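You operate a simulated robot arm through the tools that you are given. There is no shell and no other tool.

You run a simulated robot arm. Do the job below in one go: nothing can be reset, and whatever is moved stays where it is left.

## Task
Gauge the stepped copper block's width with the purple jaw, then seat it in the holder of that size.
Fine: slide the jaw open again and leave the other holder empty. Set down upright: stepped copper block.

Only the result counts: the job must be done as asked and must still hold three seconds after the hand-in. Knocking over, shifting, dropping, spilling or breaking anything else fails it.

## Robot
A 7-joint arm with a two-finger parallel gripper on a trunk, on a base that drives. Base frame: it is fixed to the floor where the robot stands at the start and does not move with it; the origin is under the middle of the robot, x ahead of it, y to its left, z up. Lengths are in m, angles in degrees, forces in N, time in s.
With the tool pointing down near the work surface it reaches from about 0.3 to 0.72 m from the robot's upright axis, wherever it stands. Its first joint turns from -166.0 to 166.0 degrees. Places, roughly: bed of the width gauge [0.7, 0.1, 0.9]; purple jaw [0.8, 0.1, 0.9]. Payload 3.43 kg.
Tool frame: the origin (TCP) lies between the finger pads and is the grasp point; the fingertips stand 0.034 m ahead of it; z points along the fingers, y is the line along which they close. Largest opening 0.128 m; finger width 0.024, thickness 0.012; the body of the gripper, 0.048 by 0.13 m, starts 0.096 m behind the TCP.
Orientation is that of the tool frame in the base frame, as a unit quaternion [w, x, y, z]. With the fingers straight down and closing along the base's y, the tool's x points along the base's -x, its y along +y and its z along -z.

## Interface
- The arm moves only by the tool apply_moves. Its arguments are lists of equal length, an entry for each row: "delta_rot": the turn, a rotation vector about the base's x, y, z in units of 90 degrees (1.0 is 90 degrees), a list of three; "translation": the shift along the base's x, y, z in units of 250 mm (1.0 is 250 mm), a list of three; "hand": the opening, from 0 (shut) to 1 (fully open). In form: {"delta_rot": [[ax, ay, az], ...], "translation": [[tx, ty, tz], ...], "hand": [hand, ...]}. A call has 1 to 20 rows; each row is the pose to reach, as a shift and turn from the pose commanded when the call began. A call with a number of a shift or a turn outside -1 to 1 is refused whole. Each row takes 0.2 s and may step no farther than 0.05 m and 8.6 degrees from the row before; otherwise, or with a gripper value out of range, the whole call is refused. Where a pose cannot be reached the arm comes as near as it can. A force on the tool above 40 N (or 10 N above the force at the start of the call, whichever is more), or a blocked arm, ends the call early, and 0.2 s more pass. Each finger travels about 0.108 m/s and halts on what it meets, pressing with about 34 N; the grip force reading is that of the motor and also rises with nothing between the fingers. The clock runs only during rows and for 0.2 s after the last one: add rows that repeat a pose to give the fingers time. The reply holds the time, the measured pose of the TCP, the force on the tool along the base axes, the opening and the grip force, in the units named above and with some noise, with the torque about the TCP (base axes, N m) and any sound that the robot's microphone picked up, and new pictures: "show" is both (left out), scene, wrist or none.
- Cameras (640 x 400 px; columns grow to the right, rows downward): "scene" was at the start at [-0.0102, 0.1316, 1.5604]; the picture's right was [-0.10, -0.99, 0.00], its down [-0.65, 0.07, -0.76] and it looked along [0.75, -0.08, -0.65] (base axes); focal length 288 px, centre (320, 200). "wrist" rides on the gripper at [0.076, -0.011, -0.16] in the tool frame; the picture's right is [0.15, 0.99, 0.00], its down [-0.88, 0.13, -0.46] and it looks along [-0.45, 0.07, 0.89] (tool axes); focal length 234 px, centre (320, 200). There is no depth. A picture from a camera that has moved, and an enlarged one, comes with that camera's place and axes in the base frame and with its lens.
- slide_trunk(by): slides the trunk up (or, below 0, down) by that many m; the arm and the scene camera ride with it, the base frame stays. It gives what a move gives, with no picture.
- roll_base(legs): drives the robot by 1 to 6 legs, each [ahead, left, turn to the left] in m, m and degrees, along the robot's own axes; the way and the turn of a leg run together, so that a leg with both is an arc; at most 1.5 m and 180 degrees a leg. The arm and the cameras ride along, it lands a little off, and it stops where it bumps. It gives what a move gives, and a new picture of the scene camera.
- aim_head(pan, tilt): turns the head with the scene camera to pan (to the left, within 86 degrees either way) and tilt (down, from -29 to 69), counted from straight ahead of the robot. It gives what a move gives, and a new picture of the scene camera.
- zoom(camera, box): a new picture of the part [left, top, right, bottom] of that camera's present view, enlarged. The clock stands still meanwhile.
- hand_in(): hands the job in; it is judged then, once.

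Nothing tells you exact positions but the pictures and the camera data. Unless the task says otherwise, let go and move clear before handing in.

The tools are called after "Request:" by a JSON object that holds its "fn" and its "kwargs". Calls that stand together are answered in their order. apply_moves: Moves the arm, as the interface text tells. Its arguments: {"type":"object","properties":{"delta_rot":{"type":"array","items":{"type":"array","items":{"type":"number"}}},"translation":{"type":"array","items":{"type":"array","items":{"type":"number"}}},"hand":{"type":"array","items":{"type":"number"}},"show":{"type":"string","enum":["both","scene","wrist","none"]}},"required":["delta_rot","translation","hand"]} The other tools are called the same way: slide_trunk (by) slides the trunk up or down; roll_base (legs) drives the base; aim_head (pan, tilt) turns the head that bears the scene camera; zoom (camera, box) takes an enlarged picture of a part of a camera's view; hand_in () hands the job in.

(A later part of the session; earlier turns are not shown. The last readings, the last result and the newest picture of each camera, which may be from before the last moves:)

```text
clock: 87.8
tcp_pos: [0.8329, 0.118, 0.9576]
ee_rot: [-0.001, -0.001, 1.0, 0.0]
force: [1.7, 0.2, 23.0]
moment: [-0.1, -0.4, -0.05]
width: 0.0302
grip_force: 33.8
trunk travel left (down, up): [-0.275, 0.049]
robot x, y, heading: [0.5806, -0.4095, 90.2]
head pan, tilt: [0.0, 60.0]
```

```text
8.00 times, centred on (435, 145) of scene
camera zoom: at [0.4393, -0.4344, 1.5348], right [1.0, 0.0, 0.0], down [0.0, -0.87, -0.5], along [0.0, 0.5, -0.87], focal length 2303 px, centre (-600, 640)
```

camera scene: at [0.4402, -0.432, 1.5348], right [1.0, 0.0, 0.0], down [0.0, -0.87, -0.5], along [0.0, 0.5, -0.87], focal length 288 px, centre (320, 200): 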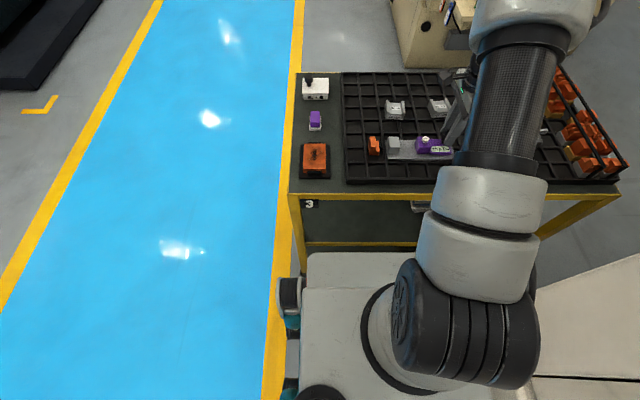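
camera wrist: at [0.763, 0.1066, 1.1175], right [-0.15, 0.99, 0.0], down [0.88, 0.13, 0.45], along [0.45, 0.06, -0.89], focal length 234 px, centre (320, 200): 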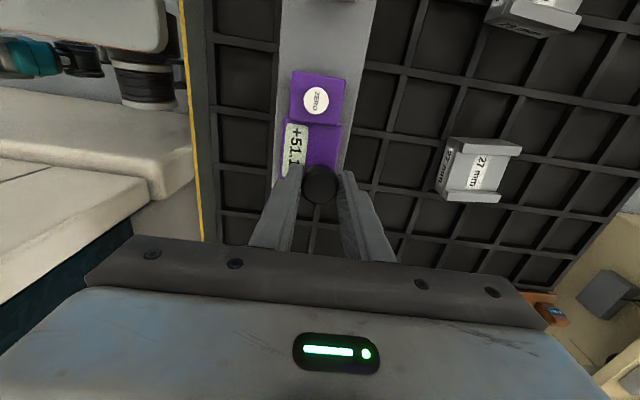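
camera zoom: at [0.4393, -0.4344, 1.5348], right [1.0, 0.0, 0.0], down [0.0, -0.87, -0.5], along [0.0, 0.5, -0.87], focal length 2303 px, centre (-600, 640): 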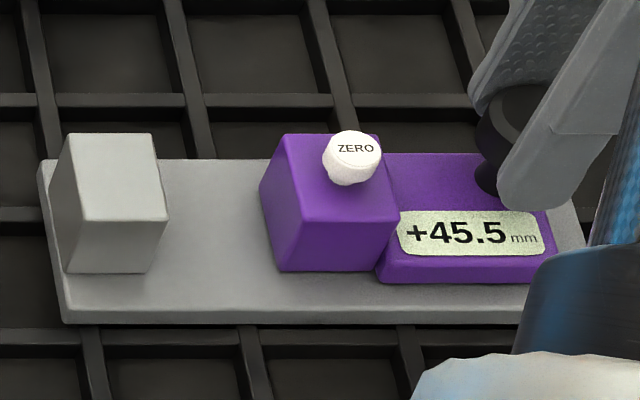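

Pressing down keeps the gauge still: the jaw slid to 45.5. Continuing slowly this way.

Request:
{"fn": "apply_moves", "kwargs": {"delta_rot": [[0, 0, 0], [0, 0, 0], [0, 0, 0], [0, 0, 0], [0, 0, 0], [0, 0, 0], [0, 0, 0], [0, 0, 0], [0, 0, 0], [0, 0, 0], [0, 0, 0], [0, 0, 0]], "translation": [[-0.006, 0, 0.001], [-0.012, 0, 0.001], [-0.018, 0, 0.001], [-0.024, 0, 0.001], [-0.03, 0, 0.001], [-0.036, 0, 0.001], [-0.042, 0, 0.001], [-0.048, 0, 0.001], [-0.054, 0, 0.001], [-0.06, 0, 0.001], [-0.066, 0, 0.001], [-0.066, 0, 0.001]], "hand": [0.18, 0.18, 0.18, 0.18, 0.18, 0.18, 0.18, 0.18, 0.18, 0.18, 0.18, 0.18], "show": "none"}}

Request:
{"fn": "zoom", "kwargs": {"camera": "scene", "box": [395, 125, 475, 165]}}

```text
clock: 90.4
tcp_pos: [0.8149, 0.1172, 0.9569]
ee_rot: [-0.003, -0.001, 1.0, 0.0]
force: [1.2, 6.1, 25.6]
moment: [0.15, -0.08, 0.06]
width: 0.0303
grip_force: 33.6
trunk travel left (down, up): [-0.275, 0.049]
robot x, y, heading: [0.5847, -0.4077, 90.1]
head pan, tilt: [0.0, 60.0]
```

```text
8.00 times, centred on (435, 145) of scene
camera zoom: at [0.4393, -0.4341, 1.5347], right [1.0, 0.0, 0.0], down [0.0, -0.87, -0.5], along [0.0, 0.5, -0.87], focal length 2303 px, centre (-600, 640)
```

zoom: 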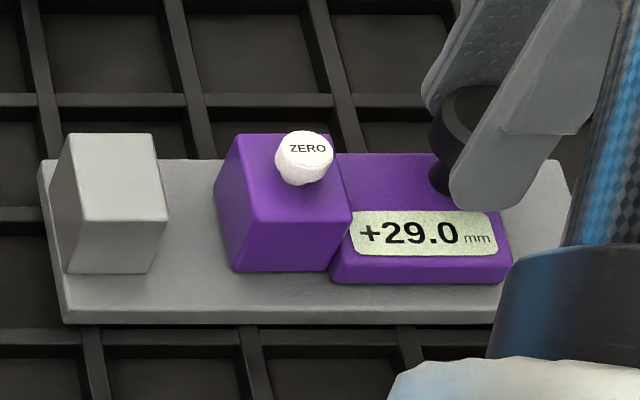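

Coincidentally it reads 29.0 empty. I'll zoom to compare this gap with the block's size.

Request:
{"fn": "zoom", "kwargs": {"camera": "scene", "box": [405, 138, 441, 160]}}

Request:
{"fn": "apply_moves", "kwargs": {"delta_rot": [[0, 0, 0], [0, 0, 0], [0, 0, 0], [0, 0, 0], [0, 0, 0], [0, 0, 0], [0, 0, 0], [0, 0, 0], [0, 0, 0], [0, 0, 0], [0, 0, 0], [0, 0, 0], [0, 0, 0], [0, 0, 0], [0, 0, 0]], "translation": [[-0.006, 0, 0.001], [-0.012, 0, 0.001], [-0.018, 0, 0.001], [-0.024, 0, 0.001], [-0.03, 0, 0.001], [-0.036, 0, 0.001], [-0.042, 0, 0.001], [-0.048, 0, 0.001], [-0.054, 0, 0.001], [-0.06, 0, 0.001], [-0.066, 0, 0.001], [-0.072, 0, 0.001], [-0.078, 0, 0.001], [-0.084, 0, 0.001], [-0.084, 0, 0.001]], "hand": [0.18, 0.18, 0.18, 0.18, 0.18, 0.18, 0.18, 0.18, 0.18, 0.18, 0.18, 0.18, 0.18, 0.18, 0.18], "show": "none"}}

Request:
{"fn": "zoom", "kwargs": {"camera": "scene", "box": [395, 125, 475, 165]}}

```text
16.00 times, centred on (423, 149) of scene
camera zoom: at [0.4393, -0.4341, 1.5347], right [1.0, 0.0, 0.0], down [0.0, -0.87, -0.5], along [0.0, 0.5, -0.87], focal length 4606 px, centre (-1328, 1016)
```

zoom: 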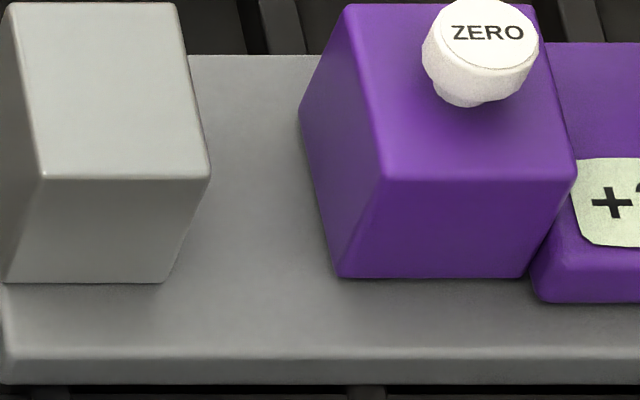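

```text
clock: 93.6
tcp_pos: [0.7945, 0.1177, 0.9542]
ee_rot: [-0.002, 0.0, 1.0, -0.002]
force: [6.5, -2.5, 5.7]
moment: [0.14, 0.36, 0.08]
width: 0.0304
grip_force: 33.8
trunk travel left (down, up): [-0.275, 0.049]
robot x, y, heading: [0.5894, -0.4111, 89.9]
head pan, tilt: [0.0, 60.0]
```

```text
8.00 times, centred on (435, 145) of scene
camera zoom: at [0.4404, -0.4336, 1.5347], right [1.0, 0.0, 0.0], down [0.0, -0.87, -0.5], along [0.0, 0.5, -0.87], focal length 2303 px, centre (-600, 640)
```

zoom: 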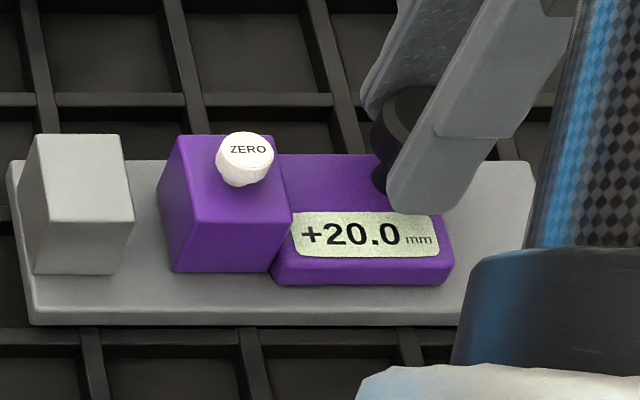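

Reading 20.0, but the gauge was dragged ~10 mm again. I'll press down more firmly and push a few mm to see whether 20.0 is the jaw's end stop.

Request:
{"fn": "apply_moves", "kwargs": {"delta_rot": [[0, 0, 0], [0, 0, 0], [0, 0, 0]], "translation": [[0.006, 0, -0.004], [0.006, 0, -0.01], [0.006, 0, -0.01]], "hand": [0.18, 0.18, 0.18], "show": "none"}}

Request:
{"fn": "zoom", "kwargs": {"camera": "scene", "box": [395, 125, 475, 165]}}

```text
clock: 94.4
tcp_pos: [0.7947, 0.1179, 0.9546]
ee_rot: [-0.003, 0.0, 1.0, 0.0]
force: [-1.5, -6.5, 22.4]
moment: [-0.19, 0.59, -0.05]
width: 0.0304
grip_force: 33.8
trunk travel left (down, up): [-0.275, 0.049]
robot x, y, heading: [0.5862, -0.4108, 89.8]
head pan, tilt: [0.0, 60.0]
```

```text
8.00 times, centred on (435, 145) of scene
camera zoom: at [0.4392, -0.4351, 1.5348], right [1.0, 0.0, 0.0], down [0.0, -0.87, -0.5], along [0.0, 0.5, -0.87], focal length 2303 px, centre (-600, 640)
```

zoom: 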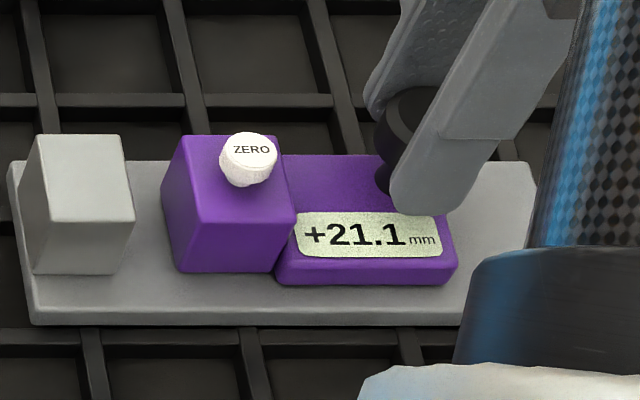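

Request:
{"fn": "apply_moves", "kwargs": {"delta_rot": [[0, 0, 0], [0, 0, 0], [0, 0, 0], [0, 0, 0], [0, 0, 0], [0, 0, 0], [0, 0, 0]], "translation": [[-0.004, 0, 0], [-0.008, 0, 0], [-0.012, 0, 0], [-0.016, 0, 0], [-0.02, 0, 0], [-0.024, 0, 0], [-0.024, 0, 0]], "hand": [0.18, 0.18, 0.18, 0.18, 0.18, 0.18, 0.18], "show": "none"}}

Request:
{"fn": "zoom", "kwargs": {"camera": "scene", "box": [395, 125, 475, 165]}}

```text
clock: 96.0
tcp_pos: [0.7907, 0.1162, 0.9529]
ee_rot: [-0.002, -0.001, 1.0, -0.001]
force: [10.9, -1.1, 16.7]
moment: [0.17, -0.51, -0.08]
width: 0.03
grip_force: 33.8
trunk travel left (down, up): [-0.275, 0.049]
robot x, y, heading: [0.5849, -0.411, 90.1]
head pan, tilt: [0.0, 60.0]
```

```text
8.00 times, centred on (435, 145) of scene
camera zoom: at [0.4404, -0.434, 1.5347], right [1.0, 0.0, 0.0], down [0.0, -0.87, -0.5], along [0.0, 0.5, -0.87], focal length 2303 px, centre (-600, 640)
```

zoom: 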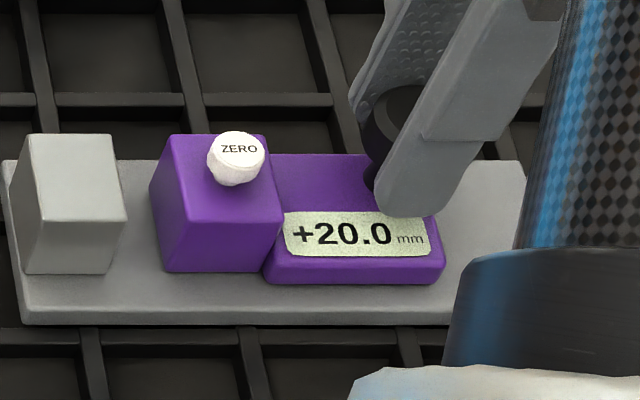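

20.0 is the jaw's hard lower stop, and the picture-versus-reading comparison shows no zero error. So the earlier "29.0" was a false clamp: the gauge was sliding and the block was not tight against the anvil. I'll reopen the jaw while pressing down, restore the gauge, and gauge again properly.

Request:
{"fn": "apply_moves", "kwargs": {"delta_rot": [[0, 0, 0], [0, 0, 0], [0, 0, 0], [0, 0, 0], [0, 0, 0], [0, 0, 0], [0, 0, 0], [0, 0, 0], [0, 0, 0], [0, 0, 0], [0, 0, 0], [0, 0, 0], [0, 0, 0], [0, 0, 0], [0, 0, 0], [0, 0, 0]], "translation": [[0.008, 0, 0], [0.016, 0, 0], [0.024, 0, 0], [0.032, 0, 0], [0.04, 0, 0], [0.048, 0, 0], [0.056, 0, 0], [0.064, 0, 0], [0.072, 0, 0], [0.08, 0, 0], [0.088, 0, 0], [0.096, 0, 0], [0.104, 0, 0], [0.112, 0, 0], [0.12, 0, 0], [0.12, 0, 0]], "hand": [0.18, 0.18, 0.18, 0.18, 0.18, 0.18, 0.18, 0.18, 0.18, 0.18, 0.18, 0.18, 0.18, 0.18, 0.18, 0.18], "show": "none"}}

Request:
{"fn": "zoom", "kwargs": {"camera": "scene", "box": [395, 125, 475, 165]}}

```text
clock: 99.4
tcp_pos: [0.8204, 0.1176, 0.9539]
ee_rot: [-0.003, 0.0, 1.0, -0.001]
force: [-0.8, -4.6, 7.5]
moment: [0.07, -0.2, 0.05]
width: 0.0303
grip_force: 34.4
trunk travel left (down, up): [-0.275, 0.049]
robot x, y, heading: [0.5863, -0.4105, 89.6]
head pan, tilt: [0.0, 60.0]
```

```text
8.00 times, centred on (435, 145) of scene
camera zoom: at [0.4396, -0.4338, 1.5347], right [1.0, 0.0, 0.0], down [0.0, -0.87, -0.5], along [0.0, 0.5, -0.87], focal length 2303 px, centre (-600, 640)
```

zoom: 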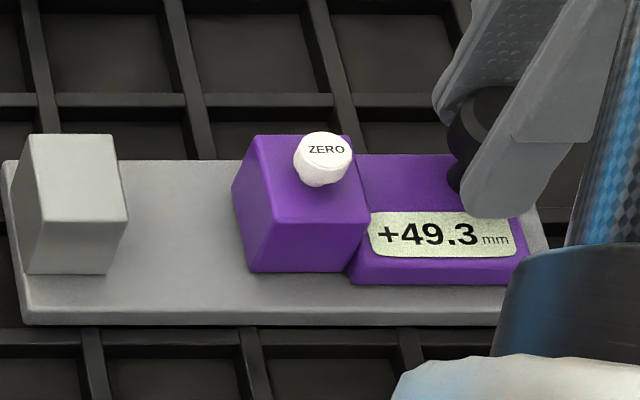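

Request:
{"fn": "apply_moves", "kwargs": {"delta_rot": [[0, 0, 0], [0, 0, 0], [0, 0, 0], [0, 0, 0], [0, 0, 0], [0, 0, 0], [0, 0, 0], [0, 0, 0], [0, 0, 0]], "translation": [[0.008, 0, -0.002], [0.016, 0, -0.002], [0.024, 0, -0.002], [0.032, 0, -0.002], [0.04, 0, -0.002], [0.048, 0, -0.002], [0.056, 0, -0.002], [0.064, 0, -0.002], [0.064, 0, -0.002]], "hand": [0.18, 0.18, 0.18, 0.18, 0.18, 0.18, 0.18, 0.18, 0.18], "show": "none"}}

Request:
{"fn": "zoom", "kwargs": {"camera": "scene", "box": [395, 125, 475, 165]}}

```text
clock: 101.4
tcp_pos: [0.8352, 0.1166, 0.9533]
ee_rot: [-0.003, -0.001, 1.0, -0.001]
force: [-9.5, -2.3, 8.8]
moment: [-0.1, -0.76, -0.01]
width: 0.03
grip_force: 33.7
trunk travel left (down, up): [-0.275, 0.049]
robot x, y, heading: [0.5859, -0.409, 90.0]
head pan, tilt: [0.0, 60.0]
```

```text
8.00 times, centred on (435, 145) of scene
camera zoom: at [0.4391, -0.4335, 1.5346], right [1.0, 0.0, 0.0], down [0.0, -0.87, -0.5], along [0.0, 0.5, -0.87], focal length 2303 px, centre (-600, 640)
```

zoom: 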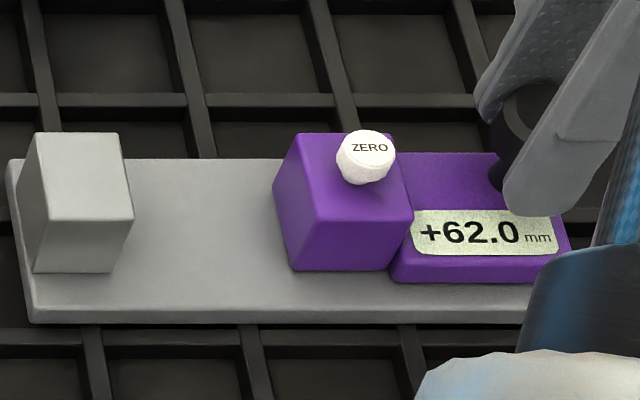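

Upper stop at 62.0. With the jaw at its stop, I'll draw the gauge back the remaining ~13 mm with less downward press.

Request:
{"fn": "apply_moves", "kwargs": {"delta_rot": [[0, 0, 0], [0, 0, 0], [0, 0, 0], [0, 0, 0], [0, 0, 0], [0, 0, 0], [0, 0, 0], [0, 0, 0]], "translation": [[0.0, 0, 0.003], [0.008, 0, 0.003], [0.016, 0, 0.003], [0.024, 0, 0.003], [0.032, 0, 0.003], [0.04, 0, 0.003], [0.048, 0, 0.003], [0.048, 0, 0.003]], "hand": [0.18, 0.18, 0.18, 0.18, 0.18, 0.18, 0.18, 0.18], "show": "none"}}

Request:
{"fn": "zoom", "kwargs": {"camera": "scene", "box": [395, 125, 475, 165]}}

```text
clock: 103.2
tcp_pos: [0.8474, 0.1174, 0.9536]
ee_rot: [-0.003, -0.001, 1.0, -0.002]
force: [-3.4, -1.1, 0.2]
moment: [0.14, -0.42, 0.05]
width: 0.03
grip_force: 34.5
trunk travel left (down, up): [-0.275, 0.049]
robot x, y, heading: [0.5839, -0.4075, 90.1]
head pan, tilt: [0.0, 60.0]
```

```text
8.00 times, centred on (435, 145) of scene
camera zoom: at [0.4397, -0.4327, 1.5347], right [1.0, 0.0, 0.0], down [0.0, -0.87, -0.5], along [0.0, 0.5, -0.87], focal length 2303 px, centre (-600, 640)
```

zoom: 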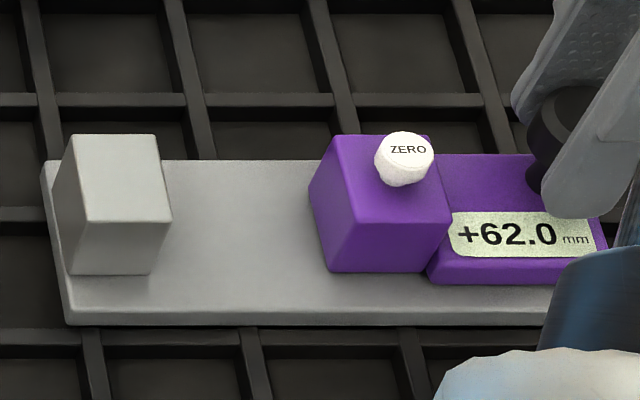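

The gauge is back where it started and the jaw is fully open at 62.0. I'll release the knob and return to the block.

Request:
{"fn": "apply_moves", "kwargs": {"delta_rot": [[0, 0, 0], [0, 0, 0], [0, 0, 0], [0, 0, 0], [0, 0, 0], [0, 0, 0], [0, 0, 0], [0, 0, 0]], "translation": [[-0.002, 0, 0.001], [-0.002, 0, 0.001], [-0.002, 0, 0.001], [-0.002, 0, 0.001], [-0.002, 0, 0.1], [-0.002, 0, 0.25], [-0.1, -0.01, 0.38], [-0.1, -0.01, 0.38]], "hand": [0.25, 0.33, 0.42, 0.5, 0.5, 0.5, 0.5, 0.5], "show": "none"}}

Request:
{"fn": "zoom", "kwargs": {"camera": "scene", "box": [395, 125, 475, 165]}}

```text
clock: 105.0
tcp_pos: [0.8234, 0.1148, 1.0499]
ee_rot: [-0.004, -0.001, 1.0, -0.002]
force: [0.1, 0.5, 0.2]
moment: [0.01, -0.05, -0.02]
width: 0.0641
grip_force: 0.0
trunk travel left (down, up): [-0.275, 0.049]
robot x, y, heading: [0.5842, -0.4102, 90.1]
head pan, tilt: [0.0, 60.0]
```

```text
8.00 times, centred on (435, 145) of scene
camera zoom: at [0.4398, -0.4329, 1.5347], right [1.0, 0.0, 0.0], down [0.0, -0.87, -0.5], along [0.0, 0.5, -0.87], focal length 2303 px, centre (-600, 640)
```

zoom: 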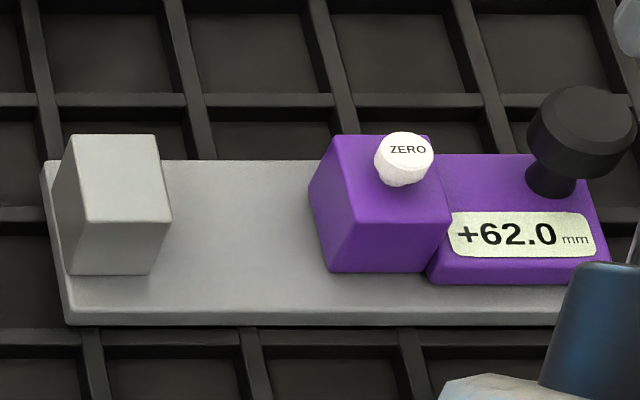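

Request:
{"fn": "apply_moves", "kwargs": {"delta_rot": [[0, 0, 0], [0, 0, 0], [0, 0, 0], [0, 0, 0], [0, 0, 0], [0, 0, 0], [0, 0, 0], [0, 0, 0], [0, 0, 0]], "translation": [[-0.18, 0, 0], [-0.36, -0.01, 0], [-0.54, -0.02, 0], [-0.72, -0.02, 0], [-0.86, -0.02, 0], [-0.889, -0.02, -0.1], [-0.889, -0.02, -0.25], [-0.889, -0.02, -0.35], [-0.889, -0.02, -0.35]], "hand": [0.5, 0.5, 0.5, 0.5, 0.5, 0.5, 0.5, 0.5, 0.5]}}

Request:
{"fn": "zoom", "kwargs": {"camera": "wrist", "box": [260, 80, 380, 210]}}

Request:
{"fn": "zoom", "kwargs": {"camera": "scene", "box": [340, 110, 420, 165]}}

```text
clock: 107.0
tcp_pos: [0.6027, 0.1104, 0.9611]
ee_rot: [-0.003, -0.001, 1.0, -0.002]
force: [0.1, -0.3, -0.6]
moment: [-0.02, 0.03, 0.03]
width: 0.064
grip_force: 0.0
trunk travel left (down, up): [-0.275, 0.049]
robot x, y, heading: [0.5839, -0.409, 90.0]
head pan, tilt: [0.0, 60.0]
camera scene: at [0.44, -0.4328, 1.5348], right [1.0, 0.0, 0.0], down [0.0, -0.87, -0.5], along [0.0, 0.5, -0.87], focal length 288 px, centre (320, 200)
camera wrist: at [0.5275, 0.0996, 1.1206], right [-0.15, 0.99, 0.0], down [0.88, 0.13, 0.45], along [0.45, 0.07, -0.89], focal length 234 px, centre (320, 200)
```

scene: 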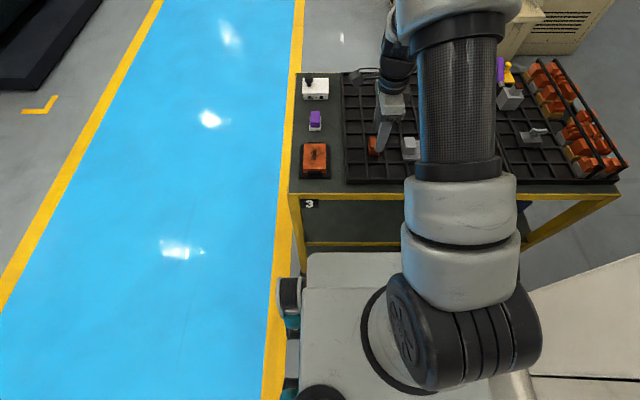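
wrist: 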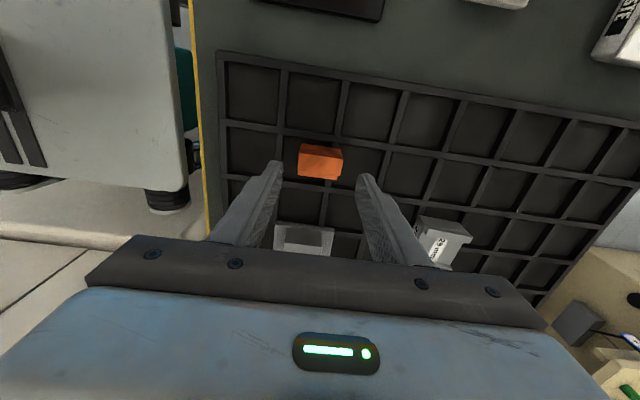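

```text
3.08 times, centred on (320, 145) of wrist
camera zoom: at [0.5275, 0.0996, 1.1206], right [-0.15, 0.99, 0.0], down [0.88, 0.13, 0.45], along [0.45, 0.07, -0.89], focal length 720 px, centre (320, 369)
```

zoom: 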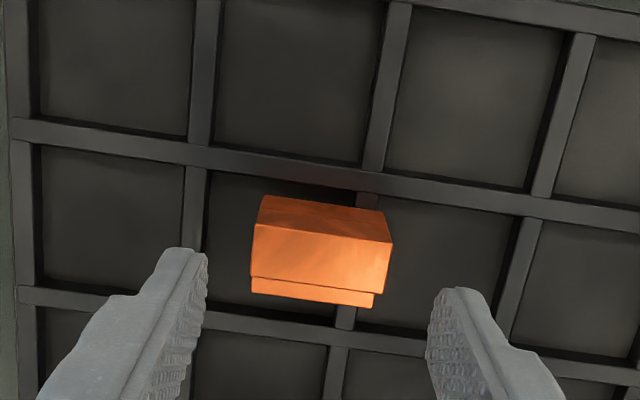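

```text
7.27 times, centred on (380, 138) of scene
camera zoom: at [0.44, -0.4328, 1.5348], right [1.0, 0.0, 0.0], down [0.0, -0.87, -0.5], along [0.0, 0.5, -0.87], focal length 2093 px, centre (-116, 654)
```

zoom: 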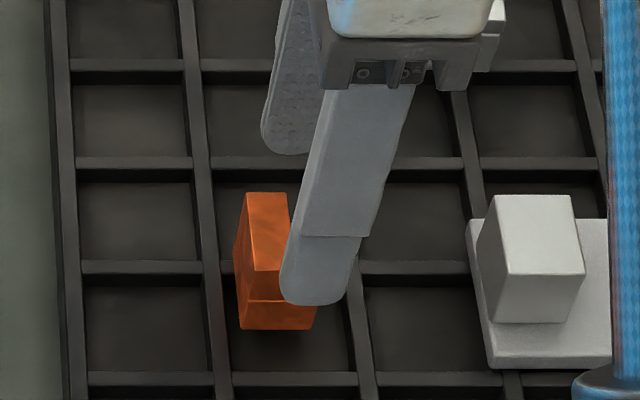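

Request:
{"fn": "apply_moves", "kwargs": {"delta_rot": [[0, 0, 0], [0, 0, 0], [0, 0, 0], [0, 0, 0], [0, 0, 0], [0, 0, 0], [0, 0, 0], [0, 0, 0]], "translation": [[-0.006, 0, -0.06], [-0.006, 0, -0.11], [-0.006, 0, -0.13], [-0.006, 0, -0.13], [-0.006, 0, -0.13], [-0.006, 0, -0.13], [-0.006, 0, -0.13], [-0.006, 0, -0.13]], "hand": [0.5, 0.5, 0.5, 0.4, 0.35, 0.25, 0.25, 0.25], "show": "none"}}

Request:
{"fn": "apply_moves", "kwargs": {"delta_rot": [[0, 0, 0], [0, 0, 0], [0, 0, 0], [0, 0, 0], [0, 0, 0], [0, 0, 0], [0, 0, 0], [0, 0, 0], [0, 0, 0]], "translation": [[0, 0, 0.12], [0, 0, 0.28], [0.05, 0, 0.42], [0.2, -0.005, 0.44], [0.36, -0.01, 0.44], [0.509, -0.012, 0.42], [0.509, -0.012, 0.3], [0.509, -0.012, 0.2], [0.509, -0.012, 0.2]], "hand": [0.25, 0.25, 0.25, 0.25, 0.25, 0.25, 0.25, 0.25, 0.25]}}

Request:
{"fn": "zoom", "kwargs": {"camera": "wrist", "box": [270, 100, 370, 210]}}

Request:
{"fn": "zoom", "kwargs": {"camera": "scene", "box": [390, 110, 450, 165]}}

```text
clock: 108.8
tcp_pos: [0.601, 0.112, 0.9285]
ee_rot: [-0.004, -0.001, 1.0, -0.002]
force: [0.6, 0.0, -0.2]
moment: [0.02, -0.01, 0.03]
width: 0.0397
grip_force: 34.0
trunk travel left (down, up): [-0.275, 0.049]
robot x, y, heading: [0.5827, -0.4096, 89.9]
head pan, tilt: [0.0, 60.0]
```

```text
clock: 110.8
tcp_pos: [0.7281, 0.1068, 0.9768]
ee_rot: [-0.003, 0.0, 1.0, -0.002]
force: [0.1, 0.4, -3.0]
moment: [0.0, -0.02, 0.02]
width: 0.0397
grip_force: 34.2
trunk travel left (down, up): [-0.275, 0.049]
robot x, y, heading: [0.5845, -0.4091, 90.1]
head pan, tilt: [0.0, 60.0]
camera scene: at [0.4401, -0.4326, 1.5348], right [1.0, 0.0, 0.0], down [0.0, -0.87, -0.5], along [0.0, 0.5, -0.87], focal length 288 px, centre (320, 200)
camera wrist: at [0.6531, 0.0951, 1.1366], right [-0.15, 0.99, 0.0], down [0.88, 0.13, 0.45], along [0.45, 0.06, -0.89], focal length 234 px, centre (320, 200)
```

scene: 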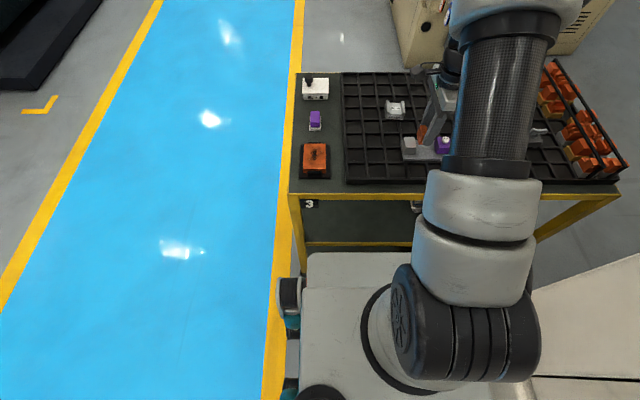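
wrist: 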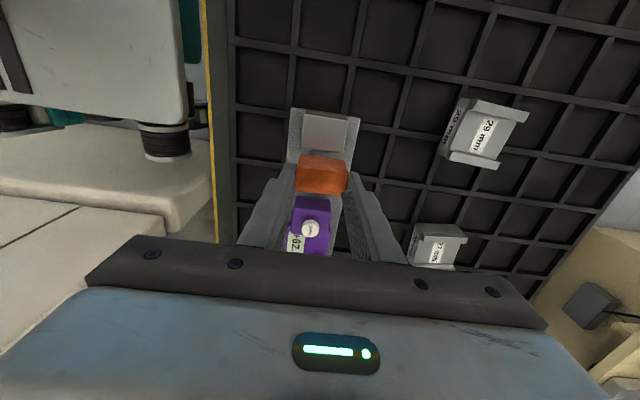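

```text
3.64 times, centred on (320, 155) of wrist
camera zoom: at [0.6531, 0.0951, 1.1366], right [-0.15, 0.99, 0.0], down [0.88, 0.13, 0.45], along [0.45, 0.06, -0.89], focal length 852 px, centre (320, 364)
```

zoom: 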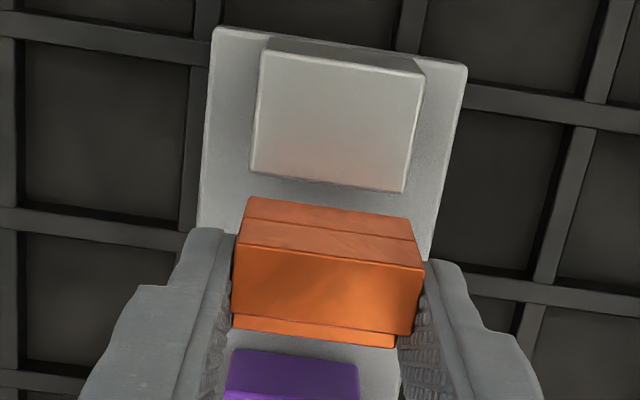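

```text
7.27 times, centred on (420, 138) of scene
camera zoom: at [0.4401, -0.4326, 1.5348], right [1.0, 0.0, 0.0], down [0.0, -0.87, -0.5], along [0.0, 0.5, -0.87], focal length 2093 px, centre (-407, 654)
```

zoom: 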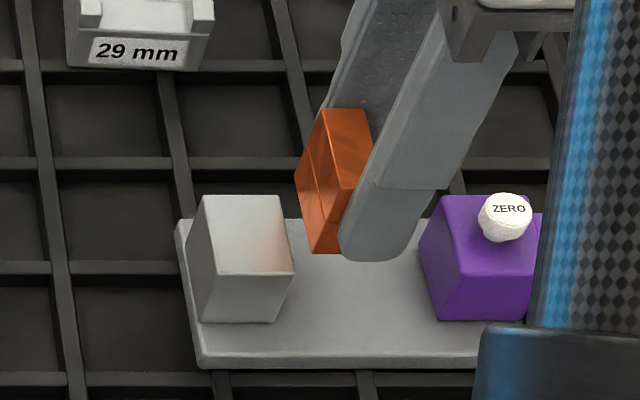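

About 4 mm clearance to the anvil. Lowering to just above the bed.

Request:
{"fn": "apply_moves", "kwargs": {"delta_rot": [[0, 0, 0], [0, 0, 0], [0, 0, 0], [0, 0, 0], [0, 0, 0]], "translation": [[0, 0, -0.05], [0, 0, -0.1], [0, 0, -0.13], [0, 0, -0.147], [0, 0, -0.147]], "hand": [0.25, 0.25, 0.25, 0.25, 0.25], "show": "none"}}

Request:
{"fn": "apply_moves", "kwargs": {"delta_rot": [[0, 0, 0], [0, 0, 0], [0, 0, 0]], "translation": [[-0.005, 0, 0], [-0.01, 0, 0], [-0.01, 0, 0]], "hand": [0.25, 0.25, 0.25], "show": "none"}}

Request:
{"fn": "zoom", "kwargs": {"camera": "scene", "box": [390, 120, 450, 165]}}

```text
clock: 112.0
tcp_pos: [0.7274, 0.1075, 0.9412]
ee_rot: [-0.003, -0.001, 1.0, -0.002]
force: [0.0, -1.5, -3.0]
moment: [0.02, -0.01, -0.01]
width: 0.0396
grip_force: 33.8
trunk travel left (down, up): [-0.275, 0.049]
robot x, y, heading: [0.5817, -0.4079, 89.8]
head pan, tilt: [0.0, 60.0]
```

```text
clock: 112.8
tcp_pos: [0.724, 0.1078, 0.9408]
ee_rot: [-0.003, -0.001, 1.0, -0.002]
force: [0.4, 0.6, -2.7]
moment: [0.01, 0.01, -0.01]
width: 0.0397
grip_force: 34.1
trunk travel left (down, up): [-0.275, 0.049]
robot x, y, heading: [0.5837, -0.4104, 90.0]
head pan, tilt: [0.0, 60.0]
```

```text
8.89 times, centred on (420, 142) of scene
camera zoom: at [0.4401, -0.4326, 1.5348], right [1.0, 0.0, 0.0], down [0.0, -0.87, -0.5], along [0.0, 0.5, -0.87], focal length 2559 px, centre (-569, 711)
```

zoom: 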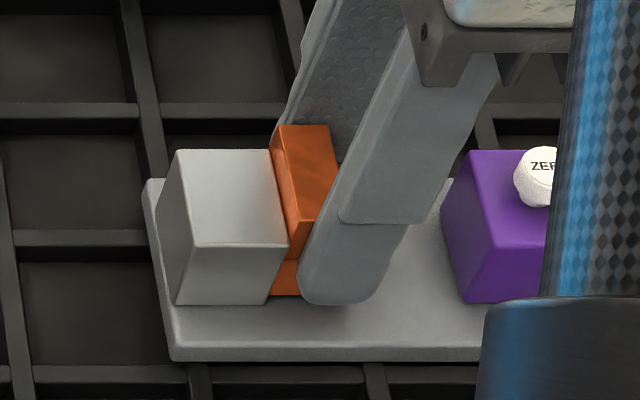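

Request:
{"fn": "apply_moves", "kwargs": {"delta_rot": [[0, 0, 0], [0, 0, 0]], "translation": [[-0.003, 0, 0], [-0.003, 0, 0]], "hand": [0.25, 0.25], "show": "none"}}

Request:
{"fn": "apply_moves", "kwargs": {"delta_rot": [[0, 0, 0], [0, 0, 0]], "translation": [[-0.003, 0, 0], [-0.003, 0, 0]], "hand": [0.25, 0.25], "show": "none"}}

```text
clock: 113.4
tcp_pos: [0.7241, 0.1078, 0.9404]
ee_rot: [-0.003, -0.002, 1.0, -0.002]
force: [3.2, 0.0, -2.5]
moment: [0.01, -0.05, 0.09]
width: 0.0395
grip_force: 33.6
trunk travel left (down, up): [-0.275, 0.049]
robot x, y, heading: [0.5834, -0.4096, 90.0]
head pan, tilt: [0.0, 60.0]
```

```text
clock: 114.0
tcp_pos: [0.7233, 0.1066, 0.9416]
ee_rot: [-0.003, 0.0, 1.0, -0.002]
force: [5.3, 0.5, -2.2]
moment: [0.0, -0.09, 0.05]
width: 0.0396
grip_force: 33.8
trunk travel left (down, up): [-0.275, 0.049]
robot x, y, heading: [0.5867, -0.4103, 90.2]
head pan, tilt: [0.0, 60.0]
```

Contact with the anvil felt. Relaxing slightly, then lowering onto the bed.

Request:
{"fn": "apply_moves", "kwargs": {"delta_rot": [[0, 0, 0], [0, 0, 0], [0, 0, 0]], "translation": [[0.003, 0, -0.004], [0.003, 0, -0.006], [0.003, 0, -0.006]], "hand": [0.25, 0.25, 0.25], "show": "none"}}

Request:
{"fn": "apply_moves", "kwargs": {"delta_rot": [[0, 0, 0], [0, 0, 0]], "translation": [[0, 0, -0.003], [0, 0, -0.003]], "hand": [0.25, 0.25], "show": "none"}}

Request:
{"fn": "apply_moves", "kwargs": {"delta_rot": [[0, 0, 0], [0, 0, 0]], "translation": [[0, 0, -0.003], [0, 0, -0.003]], "hand": [0.25, 0.25], "show": "none"}}

```text
clock: 114.8
tcp_pos: [0.7236, 0.1075, 0.9402]
ee_rot: [-0.004, -0.001, 1.0, -0.002]
force: [3.3, 0.0, -1.6]
moment: [0.0, -0.08, -0.02]
width: 0.0396
grip_force: 34.3
trunk travel left (down, up): [-0.275, 0.049]
robot x, y, heading: [0.5839, -0.4088, 90.3]
head pan, tilt: [0.0, 60.0]
```

```text
clock: 115.4
tcp_pos: [0.7246, 0.108, 0.9379]
ee_rot: [-0.003, -0.002, 1.0, -0.002]
force: [2.7, -0.6, -2.1]
moment: [0.01, -0.03, 0.0]
width: 0.0397
grip_force: 33.5
trunk travel left (down, up): [-0.275, 0.049]
robot x, y, heading: [0.5824, -0.411, 90.3]
head pan, tilt: [0.0, 60.0]
```

```text
clock: 116.0
tcp_pos: [0.7235, 0.1075, 0.9387]
ee_rot: [-0.004, -0.001, 1.0, -0.001]
force: [3.0, 0.6, -2.2]
moment: [0.02, -0.03, -0.04]
width: 0.0397
grip_force: 33.7
trunk travel left (down, up): [-0.275, 0.049]
robot x, y, heading: [0.5823, -0.408, 90.1]
head pan, tilt: [0.0, 60.0]
```

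Request:
{"fn": "apply_moves", "kwargs": {"delta_rot": [[0, 0, 0], [0, 0, 0]], "translation": [[0, 0, -0.004], [0, 0, -0.004]], "hand": [0.25, 0.25], "show": "none"}}

Request:
{"fn": "apply_moves", "kwargs": {"delta_rot": [[0, 0, 0], [0, 0, 0]], "translation": [[0, 0, -0.003], [0, 0, -0.003]], "hand": [0.25, 0.25], "show": "none"}}

```text
clock: 116.6
tcp_pos: [0.7243, 0.1071, 0.9377]
ee_rot: [-0.004, -0.001, 1.0, -0.001]
force: [1.0, -0.3, 7.4]
moment: [0.13, -0.01, -0.05]
width: 0.0396
grip_force: 33.6
trunk travel left (down, up): [-0.275, 0.049]
robot x, y, heading: [0.5861, -0.406, 90.0]
head pan, tilt: [0.0, 60.0]
```

```text
clock: 117.2
tcp_pos: [0.7239, 0.1074, 0.9383]
ee_rot: [-0.003, -0.001, 1.0, 0.0]
force: [0.8, -1.5, 19.7]
moment: [-0.16, 0.17, -0.03]
width: 0.0396
grip_force: 34.1
trunk travel left (down, up): [-0.275, 0.049]
robot x, y, heading: [0.5827, -0.4119, 89.9]
head pan, tilt: [0.0, 60.0]
```

Firmly on the bed. Relieve pressure, release, and rise.

Request:
{"fn": "apply_moves", "kwargs": {"delta_rot": [[0, 0, 0], [0, 0, 0], [0, 0, 0], [0, 0, 0], [0, 0, 0], [0, 0, 0], [0, 0, 0], [0, 0, 0], [0, 0, 0]], "translation": [[0, 0, 0.006], [0, 0, 0.006], [0, 0, 0.006], [0, 0, 0.006], [0, 0, 0.12], [0, 0, 0.28], [0.12, 0, 0.45], [0.3, 0.02, 0.45], [0.3, 0.02, 0.45]], "hand": [0.25, 0.36, 0.45, 0.5, 0.5, 0.5, 0.5, 0.5, 0.5], "show": "wrist"}}

Request:
{"fn": "zoom", "kwargs": {"camera": "scene", "box": [395, 125, 475, 165]}}

Request:
{"fn": "zoom", "kwargs": {"camera": "scene", "box": [405, 138, 441, 160]}}

```text
refused: row 7 steps farther than a row can; nothing moved
```

```text
8.00 times, centred on (435, 145) of scene
camera zoom: at [0.4396, -0.4342, 1.5349], right [1.0, 0.0, 0.0], down [0.0, -0.87, -0.5], along [0.0, 0.5, -0.87], focal length 2303 px, centre (-600, 640)
```

zoom: 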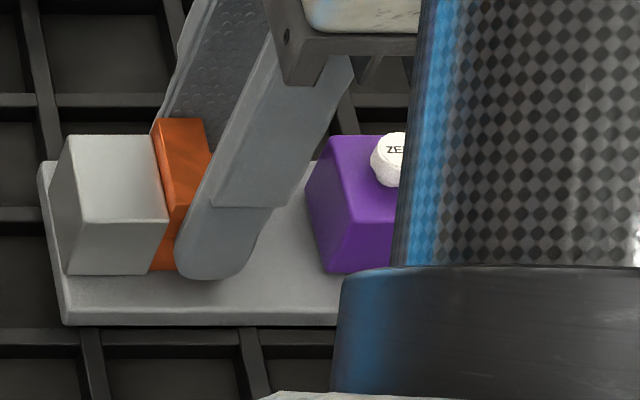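

```text
16.00 times, centred on (423, 149) of scene
camera zoom: at [0.4396, -0.4342, 1.5349], right [1.0, 0.0, 0.0], down [0.0, -0.87, -0.5], along [0.0, 0.5, -0.87], focal length 4606 px, centre (-1328, 1016)
```

zoom: 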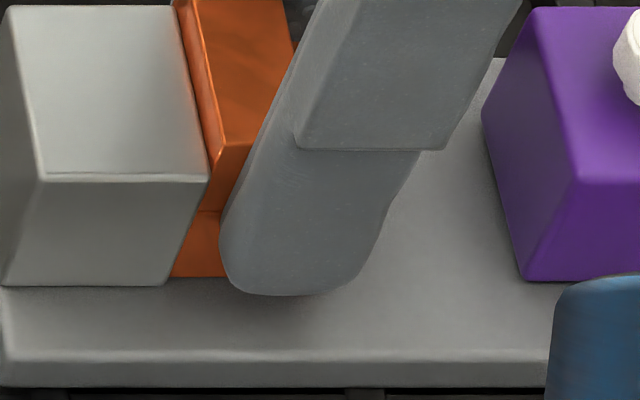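

Request:
{"fn": "apply_moves", "kwargs": {"delta_rot": [[0, 0, 0], [0, 0, 0], [0, 0, 0], [0, 0, 0], [0, 0, 0], [0, 0, 0], [0, 0, 0], [0, 0, 0], [0, 0, 0], [0, 0, 0]], "translation": [[0, 0, 0.006], [0, 0, 0.006], [0, 0, 0.006], [0, 0, 0.006], [0, 0, 0.12], [0, 0, 0.28], [0.06, 0, 0.43], [0.2, 0.01, 0.45], [0.34, 0.02, 0.45], [0.34, 0.02, 0.45]], "hand": [0.25, 0.36, 0.45, 0.5, 0.5, 0.5, 0.5, 0.5, 0.5, 0.5], "show": "wrist"}}

Request:
{"fn": "zoom", "kwargs": {"camera": "scene", "box": [395, 125, 475, 165]}}

Request:
{"fn": "zoom", "kwargs": {"camera": "scene", "box": [405, 138, 441, 160]}}

```text
clock: 119.4
tcp_pos: [0.8063, 0.1137, 1.0477]
ee_rot: [-0.004, -0.001, 1.0, -0.002]
force: [0.7, 0.0, -0.6]
moment: [0.01, -0.04, 0.02]
width: 0.0641
grip_force: 0.1
trunk travel left (down, up): [-0.275, 0.049]
robot x, y, heading: [0.5851, -0.4069, 90.0]
head pan, tilt: [0.0, 60.0]
camera wrist: at [0.733, 0.1022, 1.2083], right [-0.15, 0.99, 0.0], down [0.88, 0.13, 0.45], along [0.44, 0.07, -0.89], focal length 234 px, centre (320, 200)
```

wrist: 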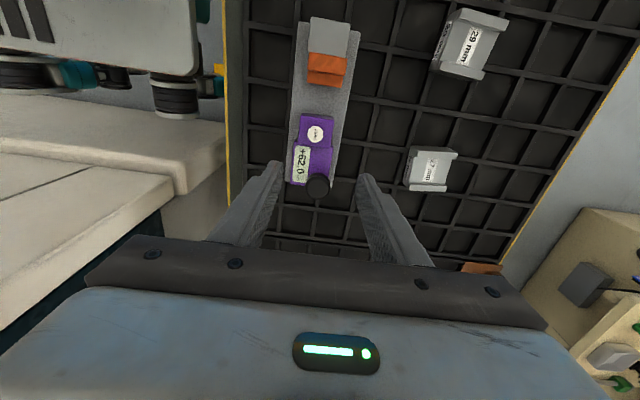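

```text
8.00 times, centred on (435, 145) of scene
camera zoom: at [0.4401, -0.4328, 1.5348], right [1.0, 0.0, 0.0], down [0.0, -0.87, -0.5], along [0.0, 0.5, -0.87], focal length 2303 px, centre (-600, 640)
```

zoom: 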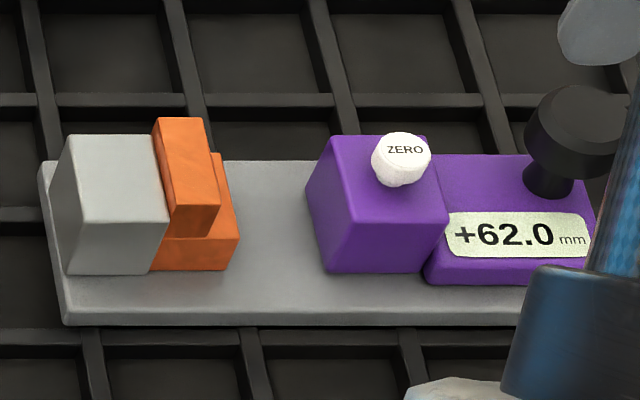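

```text
16.00 times, centred on (423, 149) of scene
camera zoom: at [0.4401, -0.4328, 1.5348], right [1.0, 0.0, 0.0], down [0.0, -0.87, -0.5], along [0.0, 0.5, -0.87], focal length 4606 px, centre (-1328, 1016)
```

zoom: 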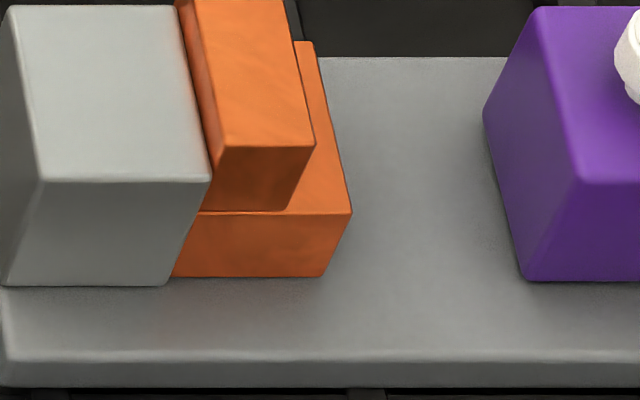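

The block now touches the anvil. Now to the knob (≈(0.8465, 0.1175)) for the proper clamp.

Request:
{"fn": "apply_moves", "kwargs": {"delta_rot": [[0, 0, 0], [0, 0, 0], [0, 0, 0], [0, 0, 0], [0, 0, 0]], "translation": [[0.15, 0.014, 0], [0.161, 0.014, -0.12], [0.161, 0.014, -0.25], [0.161, 0.014, -0.31], [0.161, 0.014, -0.31]], "hand": [0.5, 0.5, 0.5, 0.5, 0.5], "show": "wrist"}}

Request:
{"fn": "zoom", "kwargs": {"camera": "wrist", "box": [240, 60, 400, 240]}}

```text
clock: 120.6
tcp_pos: [0.8495, 0.1149, 0.9709]
ee_rot: [-0.003, -0.001, 1.0, -0.002]
force: [1.0, 0.3, -0.7]
moment: [0.01, -0.03, 0.0]
width: 0.0639
grip_force: 0.1
trunk travel left (down, up): [-0.275, 0.049]
robot x, y, heading: [0.5858, -0.4105, 90.1]
head pan, tilt: [0.0, 60.0]
camera wrist: at [0.7751, 0.1038, 1.1304], right [-0.15, 0.99, 0.0], down [0.88, 0.13, 0.45], along [0.45, 0.06, -0.89], focal length 234 px, centre (320, 200)
```

wrist: 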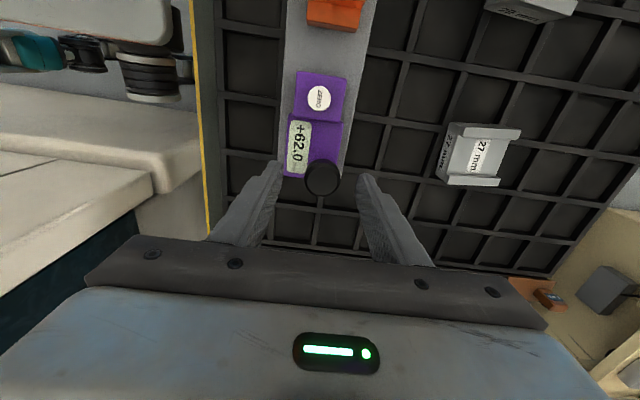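

```text
2.22 times, centred on (320, 150) of wrist
camera zoom: at [0.7751, 0.1038, 1.1304], right [-0.15, 0.99, 0.0], down [0.88, 0.13, 0.45], along [0.45, 0.06, -0.89], focal length 520 px, centre (320, 311)
```

zoom: 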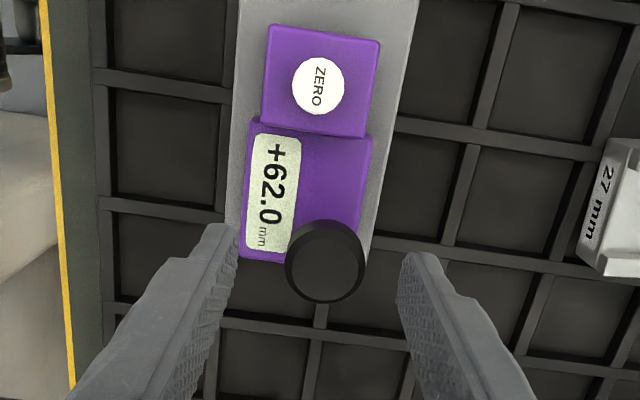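

Request:
{"fn": "apply_moves", "kwargs": {"delta_rot": [[0, 0, 0], [0, 0, 0], [0, 0, 0], [0, 0, 0], [0, 0, 0], [0, 0, 0], [0, 0, 0], [0, 0, 0]], "translation": [[-0.008, 0.009, -0.03], [-0.008, 0.009, -0.06], [-0.008, 0.009, -0.06], [-0.008, 0.009, -0.06], [-0.008, 0.009, -0.06], [-0.008, 0.009, -0.06], [-0.008, 0.009, -0.06], [-0.008, 0.009, -0.06]], "hand": [0.5, 0.5, 0.38, 0.31, 0.27, 0.23, 0.18, 0.18], "show": "none"}}

Request:
{"fn": "apply_moves", "kwargs": {"delta_rot": [[0, 0, 0], [0, 0, 0], [0, 0, 0]], "translation": [[0, 0, -0.004], [0, 0, -0.007], [0, 0, -0.007]], "hand": [0.18, 0.18, 0.18], "show": "none"}}

```text
clock: 122.4
tcp_pos: [0.8466, 0.1176, 0.9566]
ee_rot: [-0.003, 0.0, 1.0, -0.001]
force: [0.1, -3.3, 0.4]
moment: [0.05, 0.11, 0.1]
width: 0.0305
grip_force: 34.3
trunk travel left (down, up): [-0.275, 0.049]
robot x, y, heading: [0.5846, -0.4111, 89.9]
head pan, tilt: [0.0, 60.0]
```

```text
clock: 123.2
tcp_pos: [0.846, 0.1167, 0.9572]
ee_rot: [-0.003, -0.002, 1.0, 0.0]
force: [-0.3, -7.2, 14.5]
moment: [-0.28, 0.82, 0.05]
width: 0.0303
grip_force: 34.1
trunk travel left (down, up): [-0.275, 0.049]
robot x, y, heading: [0.5864, -0.41, 90.2]
head pan, tilt: [0.0, 60.0]
```

Pressing with ~15 N, now sliding the jaw in 30 mm.

Request:
{"fn": "apply_moves", "kwargs": {"delta_rot": [[0, 0, 0], [0, 0, 0], [0, 0, 0], [0, 0, 0], [0, 0, 0], [0, 0, 0], [0, 0, 0], [0, 0, 0], [0, 0, 0], [0, 0, 0], [0, 0, 0], [0, 0, 0], [0, 0, 0], [0, 0, 0], [0, 0, 0]], "translation": [[-0.008, -0.002, 0], [-0.016, -0.002, 0], [-0.024, -0.002, 0], [-0.032, -0.002, 0], [-0.04, -0.002, 0], [-0.048, -0.002, 0], [-0.056, -0.002, 0], [-0.064, -0.002, 0], [-0.072, -0.002, 0], [-0.08, -0.002, 0], [-0.088, -0.002, 0], [-0.096, -0.002, 0], [-0.104, -0.002, 0], [-0.112, -0.002, 0], [-0.112, -0.002, 0]], "hand": [0.18, 0.18, 0.18, 0.18, 0.18, 0.18, 0.18, 0.18, 0.18, 0.18, 0.18, 0.18, 0.18, 0.18, 0.18], "show": "none"}}

Request:
{"fn": "zoom", "kwargs": {"camera": "scene", "box": [395, 125, 475, 165]}}

```text
clock: 126.4
tcp_pos: [0.8179, 0.1172, 0.956]
ee_rot: [-0.003, 0.0, 1.0, 0.001]
force: [1.7, 5.8, 27.9]
moment: [0.14, -0.24, 0.02]
width: 0.0303
grip_force: 34.1
trunk travel left (down, up): [-0.275, 0.049]
robot x, y, heading: [0.5848, -0.4084, 90.1]
head pan, tilt: [0.0, 60.0]
```

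```text
8.00 times, centred on (435, 145) of scene
camera zoom: at [0.4392, -0.4343, 1.5347], right [1.0, 0.0, 0.0], down [0.0, -0.87, -0.5], along [0.0, 0.5, -0.87], focal length 2303 px, centre (-600, 640)
```

zoom: 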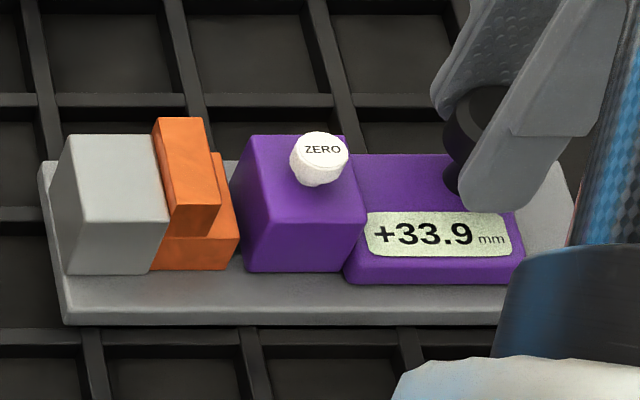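

33.9 with the gauge stationary. Continuing in smaller steps.

Request:
{"fn": "apply_moves", "kwargs": {"delta_rot": [[0, 0, 0], [0, 0, 0], [0, 0, 0], [0, 0, 0], [0, 0, 0]], "translation": [[-0.004, 0, 0.001], [-0.008, 0, 0.001], [-0.012, 0, 0.001], [-0.016, 0, 0.001], [-0.016, 0, 0.001]], "hand": [0.18, 0.18, 0.18, 0.18, 0.18], "show": "none"}}

Request:
{"fn": "zoom", "kwargs": {"camera": "scene", "box": [395, 125, 475, 165]}}

Request:
{"fn": "apply_moves", "kwargs": {"delta_rot": [[0, 0, 0], [0, 0, 0], [0, 0, 0]], "translation": [[-0.004, 0, 0], [-0.007, 0, 0], [-0.007, 0, 0]], "hand": [0.18, 0.18, 0.18], "show": "none"}}

Request:
{"fn": "zoom", "kwargs": {"camera": "scene", "box": [395, 125, 475, 165]}}

```text
clock: 127.6
tcp_pos: [0.8137, 0.118, 0.956]
ee_rot: [-0.003, -0.001, 1.0, 0.0]
force: [1.6, 6.2, 24.2]
moment: [0.11, -0.39, 0.05]
width: 0.03
grip_force: 34.0
trunk travel left (down, up): [-0.275, 0.049]
robot x, y, heading: [0.5832, -0.4064, 90.1]
head pan, tilt: [0.0, 60.0]
```

```text
8.00 times, centred on (435, 145) of scene
camera zoom: at [0.4392, -0.434, 1.5347], right [1.0, 0.0, 0.0], down [0.0, -0.87, -0.5], along [0.0, 0.5, -0.87], focal length 2303 px, centre (-600, 640)
```

zoom: 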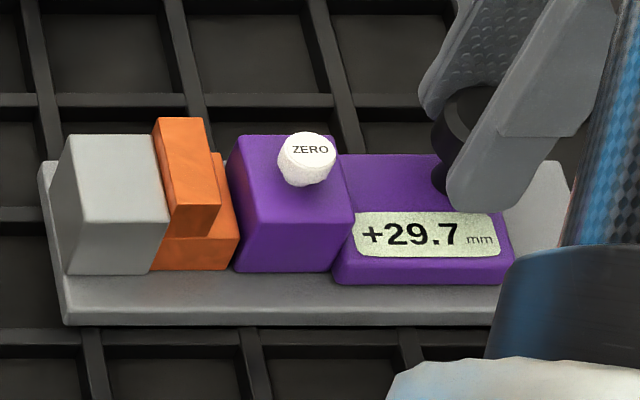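

```text
clock: 128.4
tcp_pos: [0.8128, 0.1171, 0.9559]
ee_rot: [-0.002, 0.0, 1.0, -0.001]
force: [2.1, 4.9, 26.0]
moment: [0.17, -0.24, 0.13]
width: 0.0302
grip_force: 33.6
trunk travel left (down, up): [-0.275, 0.049]
robot x, y, heading: [0.5839, -0.4081, 90.1]
head pan, tilt: [0.0, 60.0]
```

```text
8.00 times, centred on (435, 145) of scene
camera zoom: at [0.4393, -0.4341, 1.5347], right [1.0, 0.0, 0.0], down [0.0, -0.87, -0.5], along [0.0, 0.5, -0.87], focal length 2303 px, centre (-600, 640)
```

zoom: 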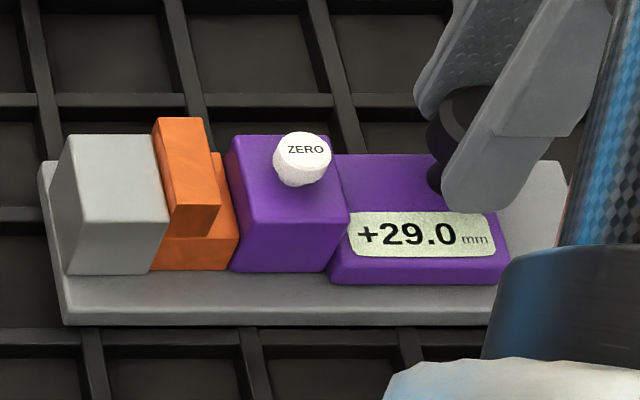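

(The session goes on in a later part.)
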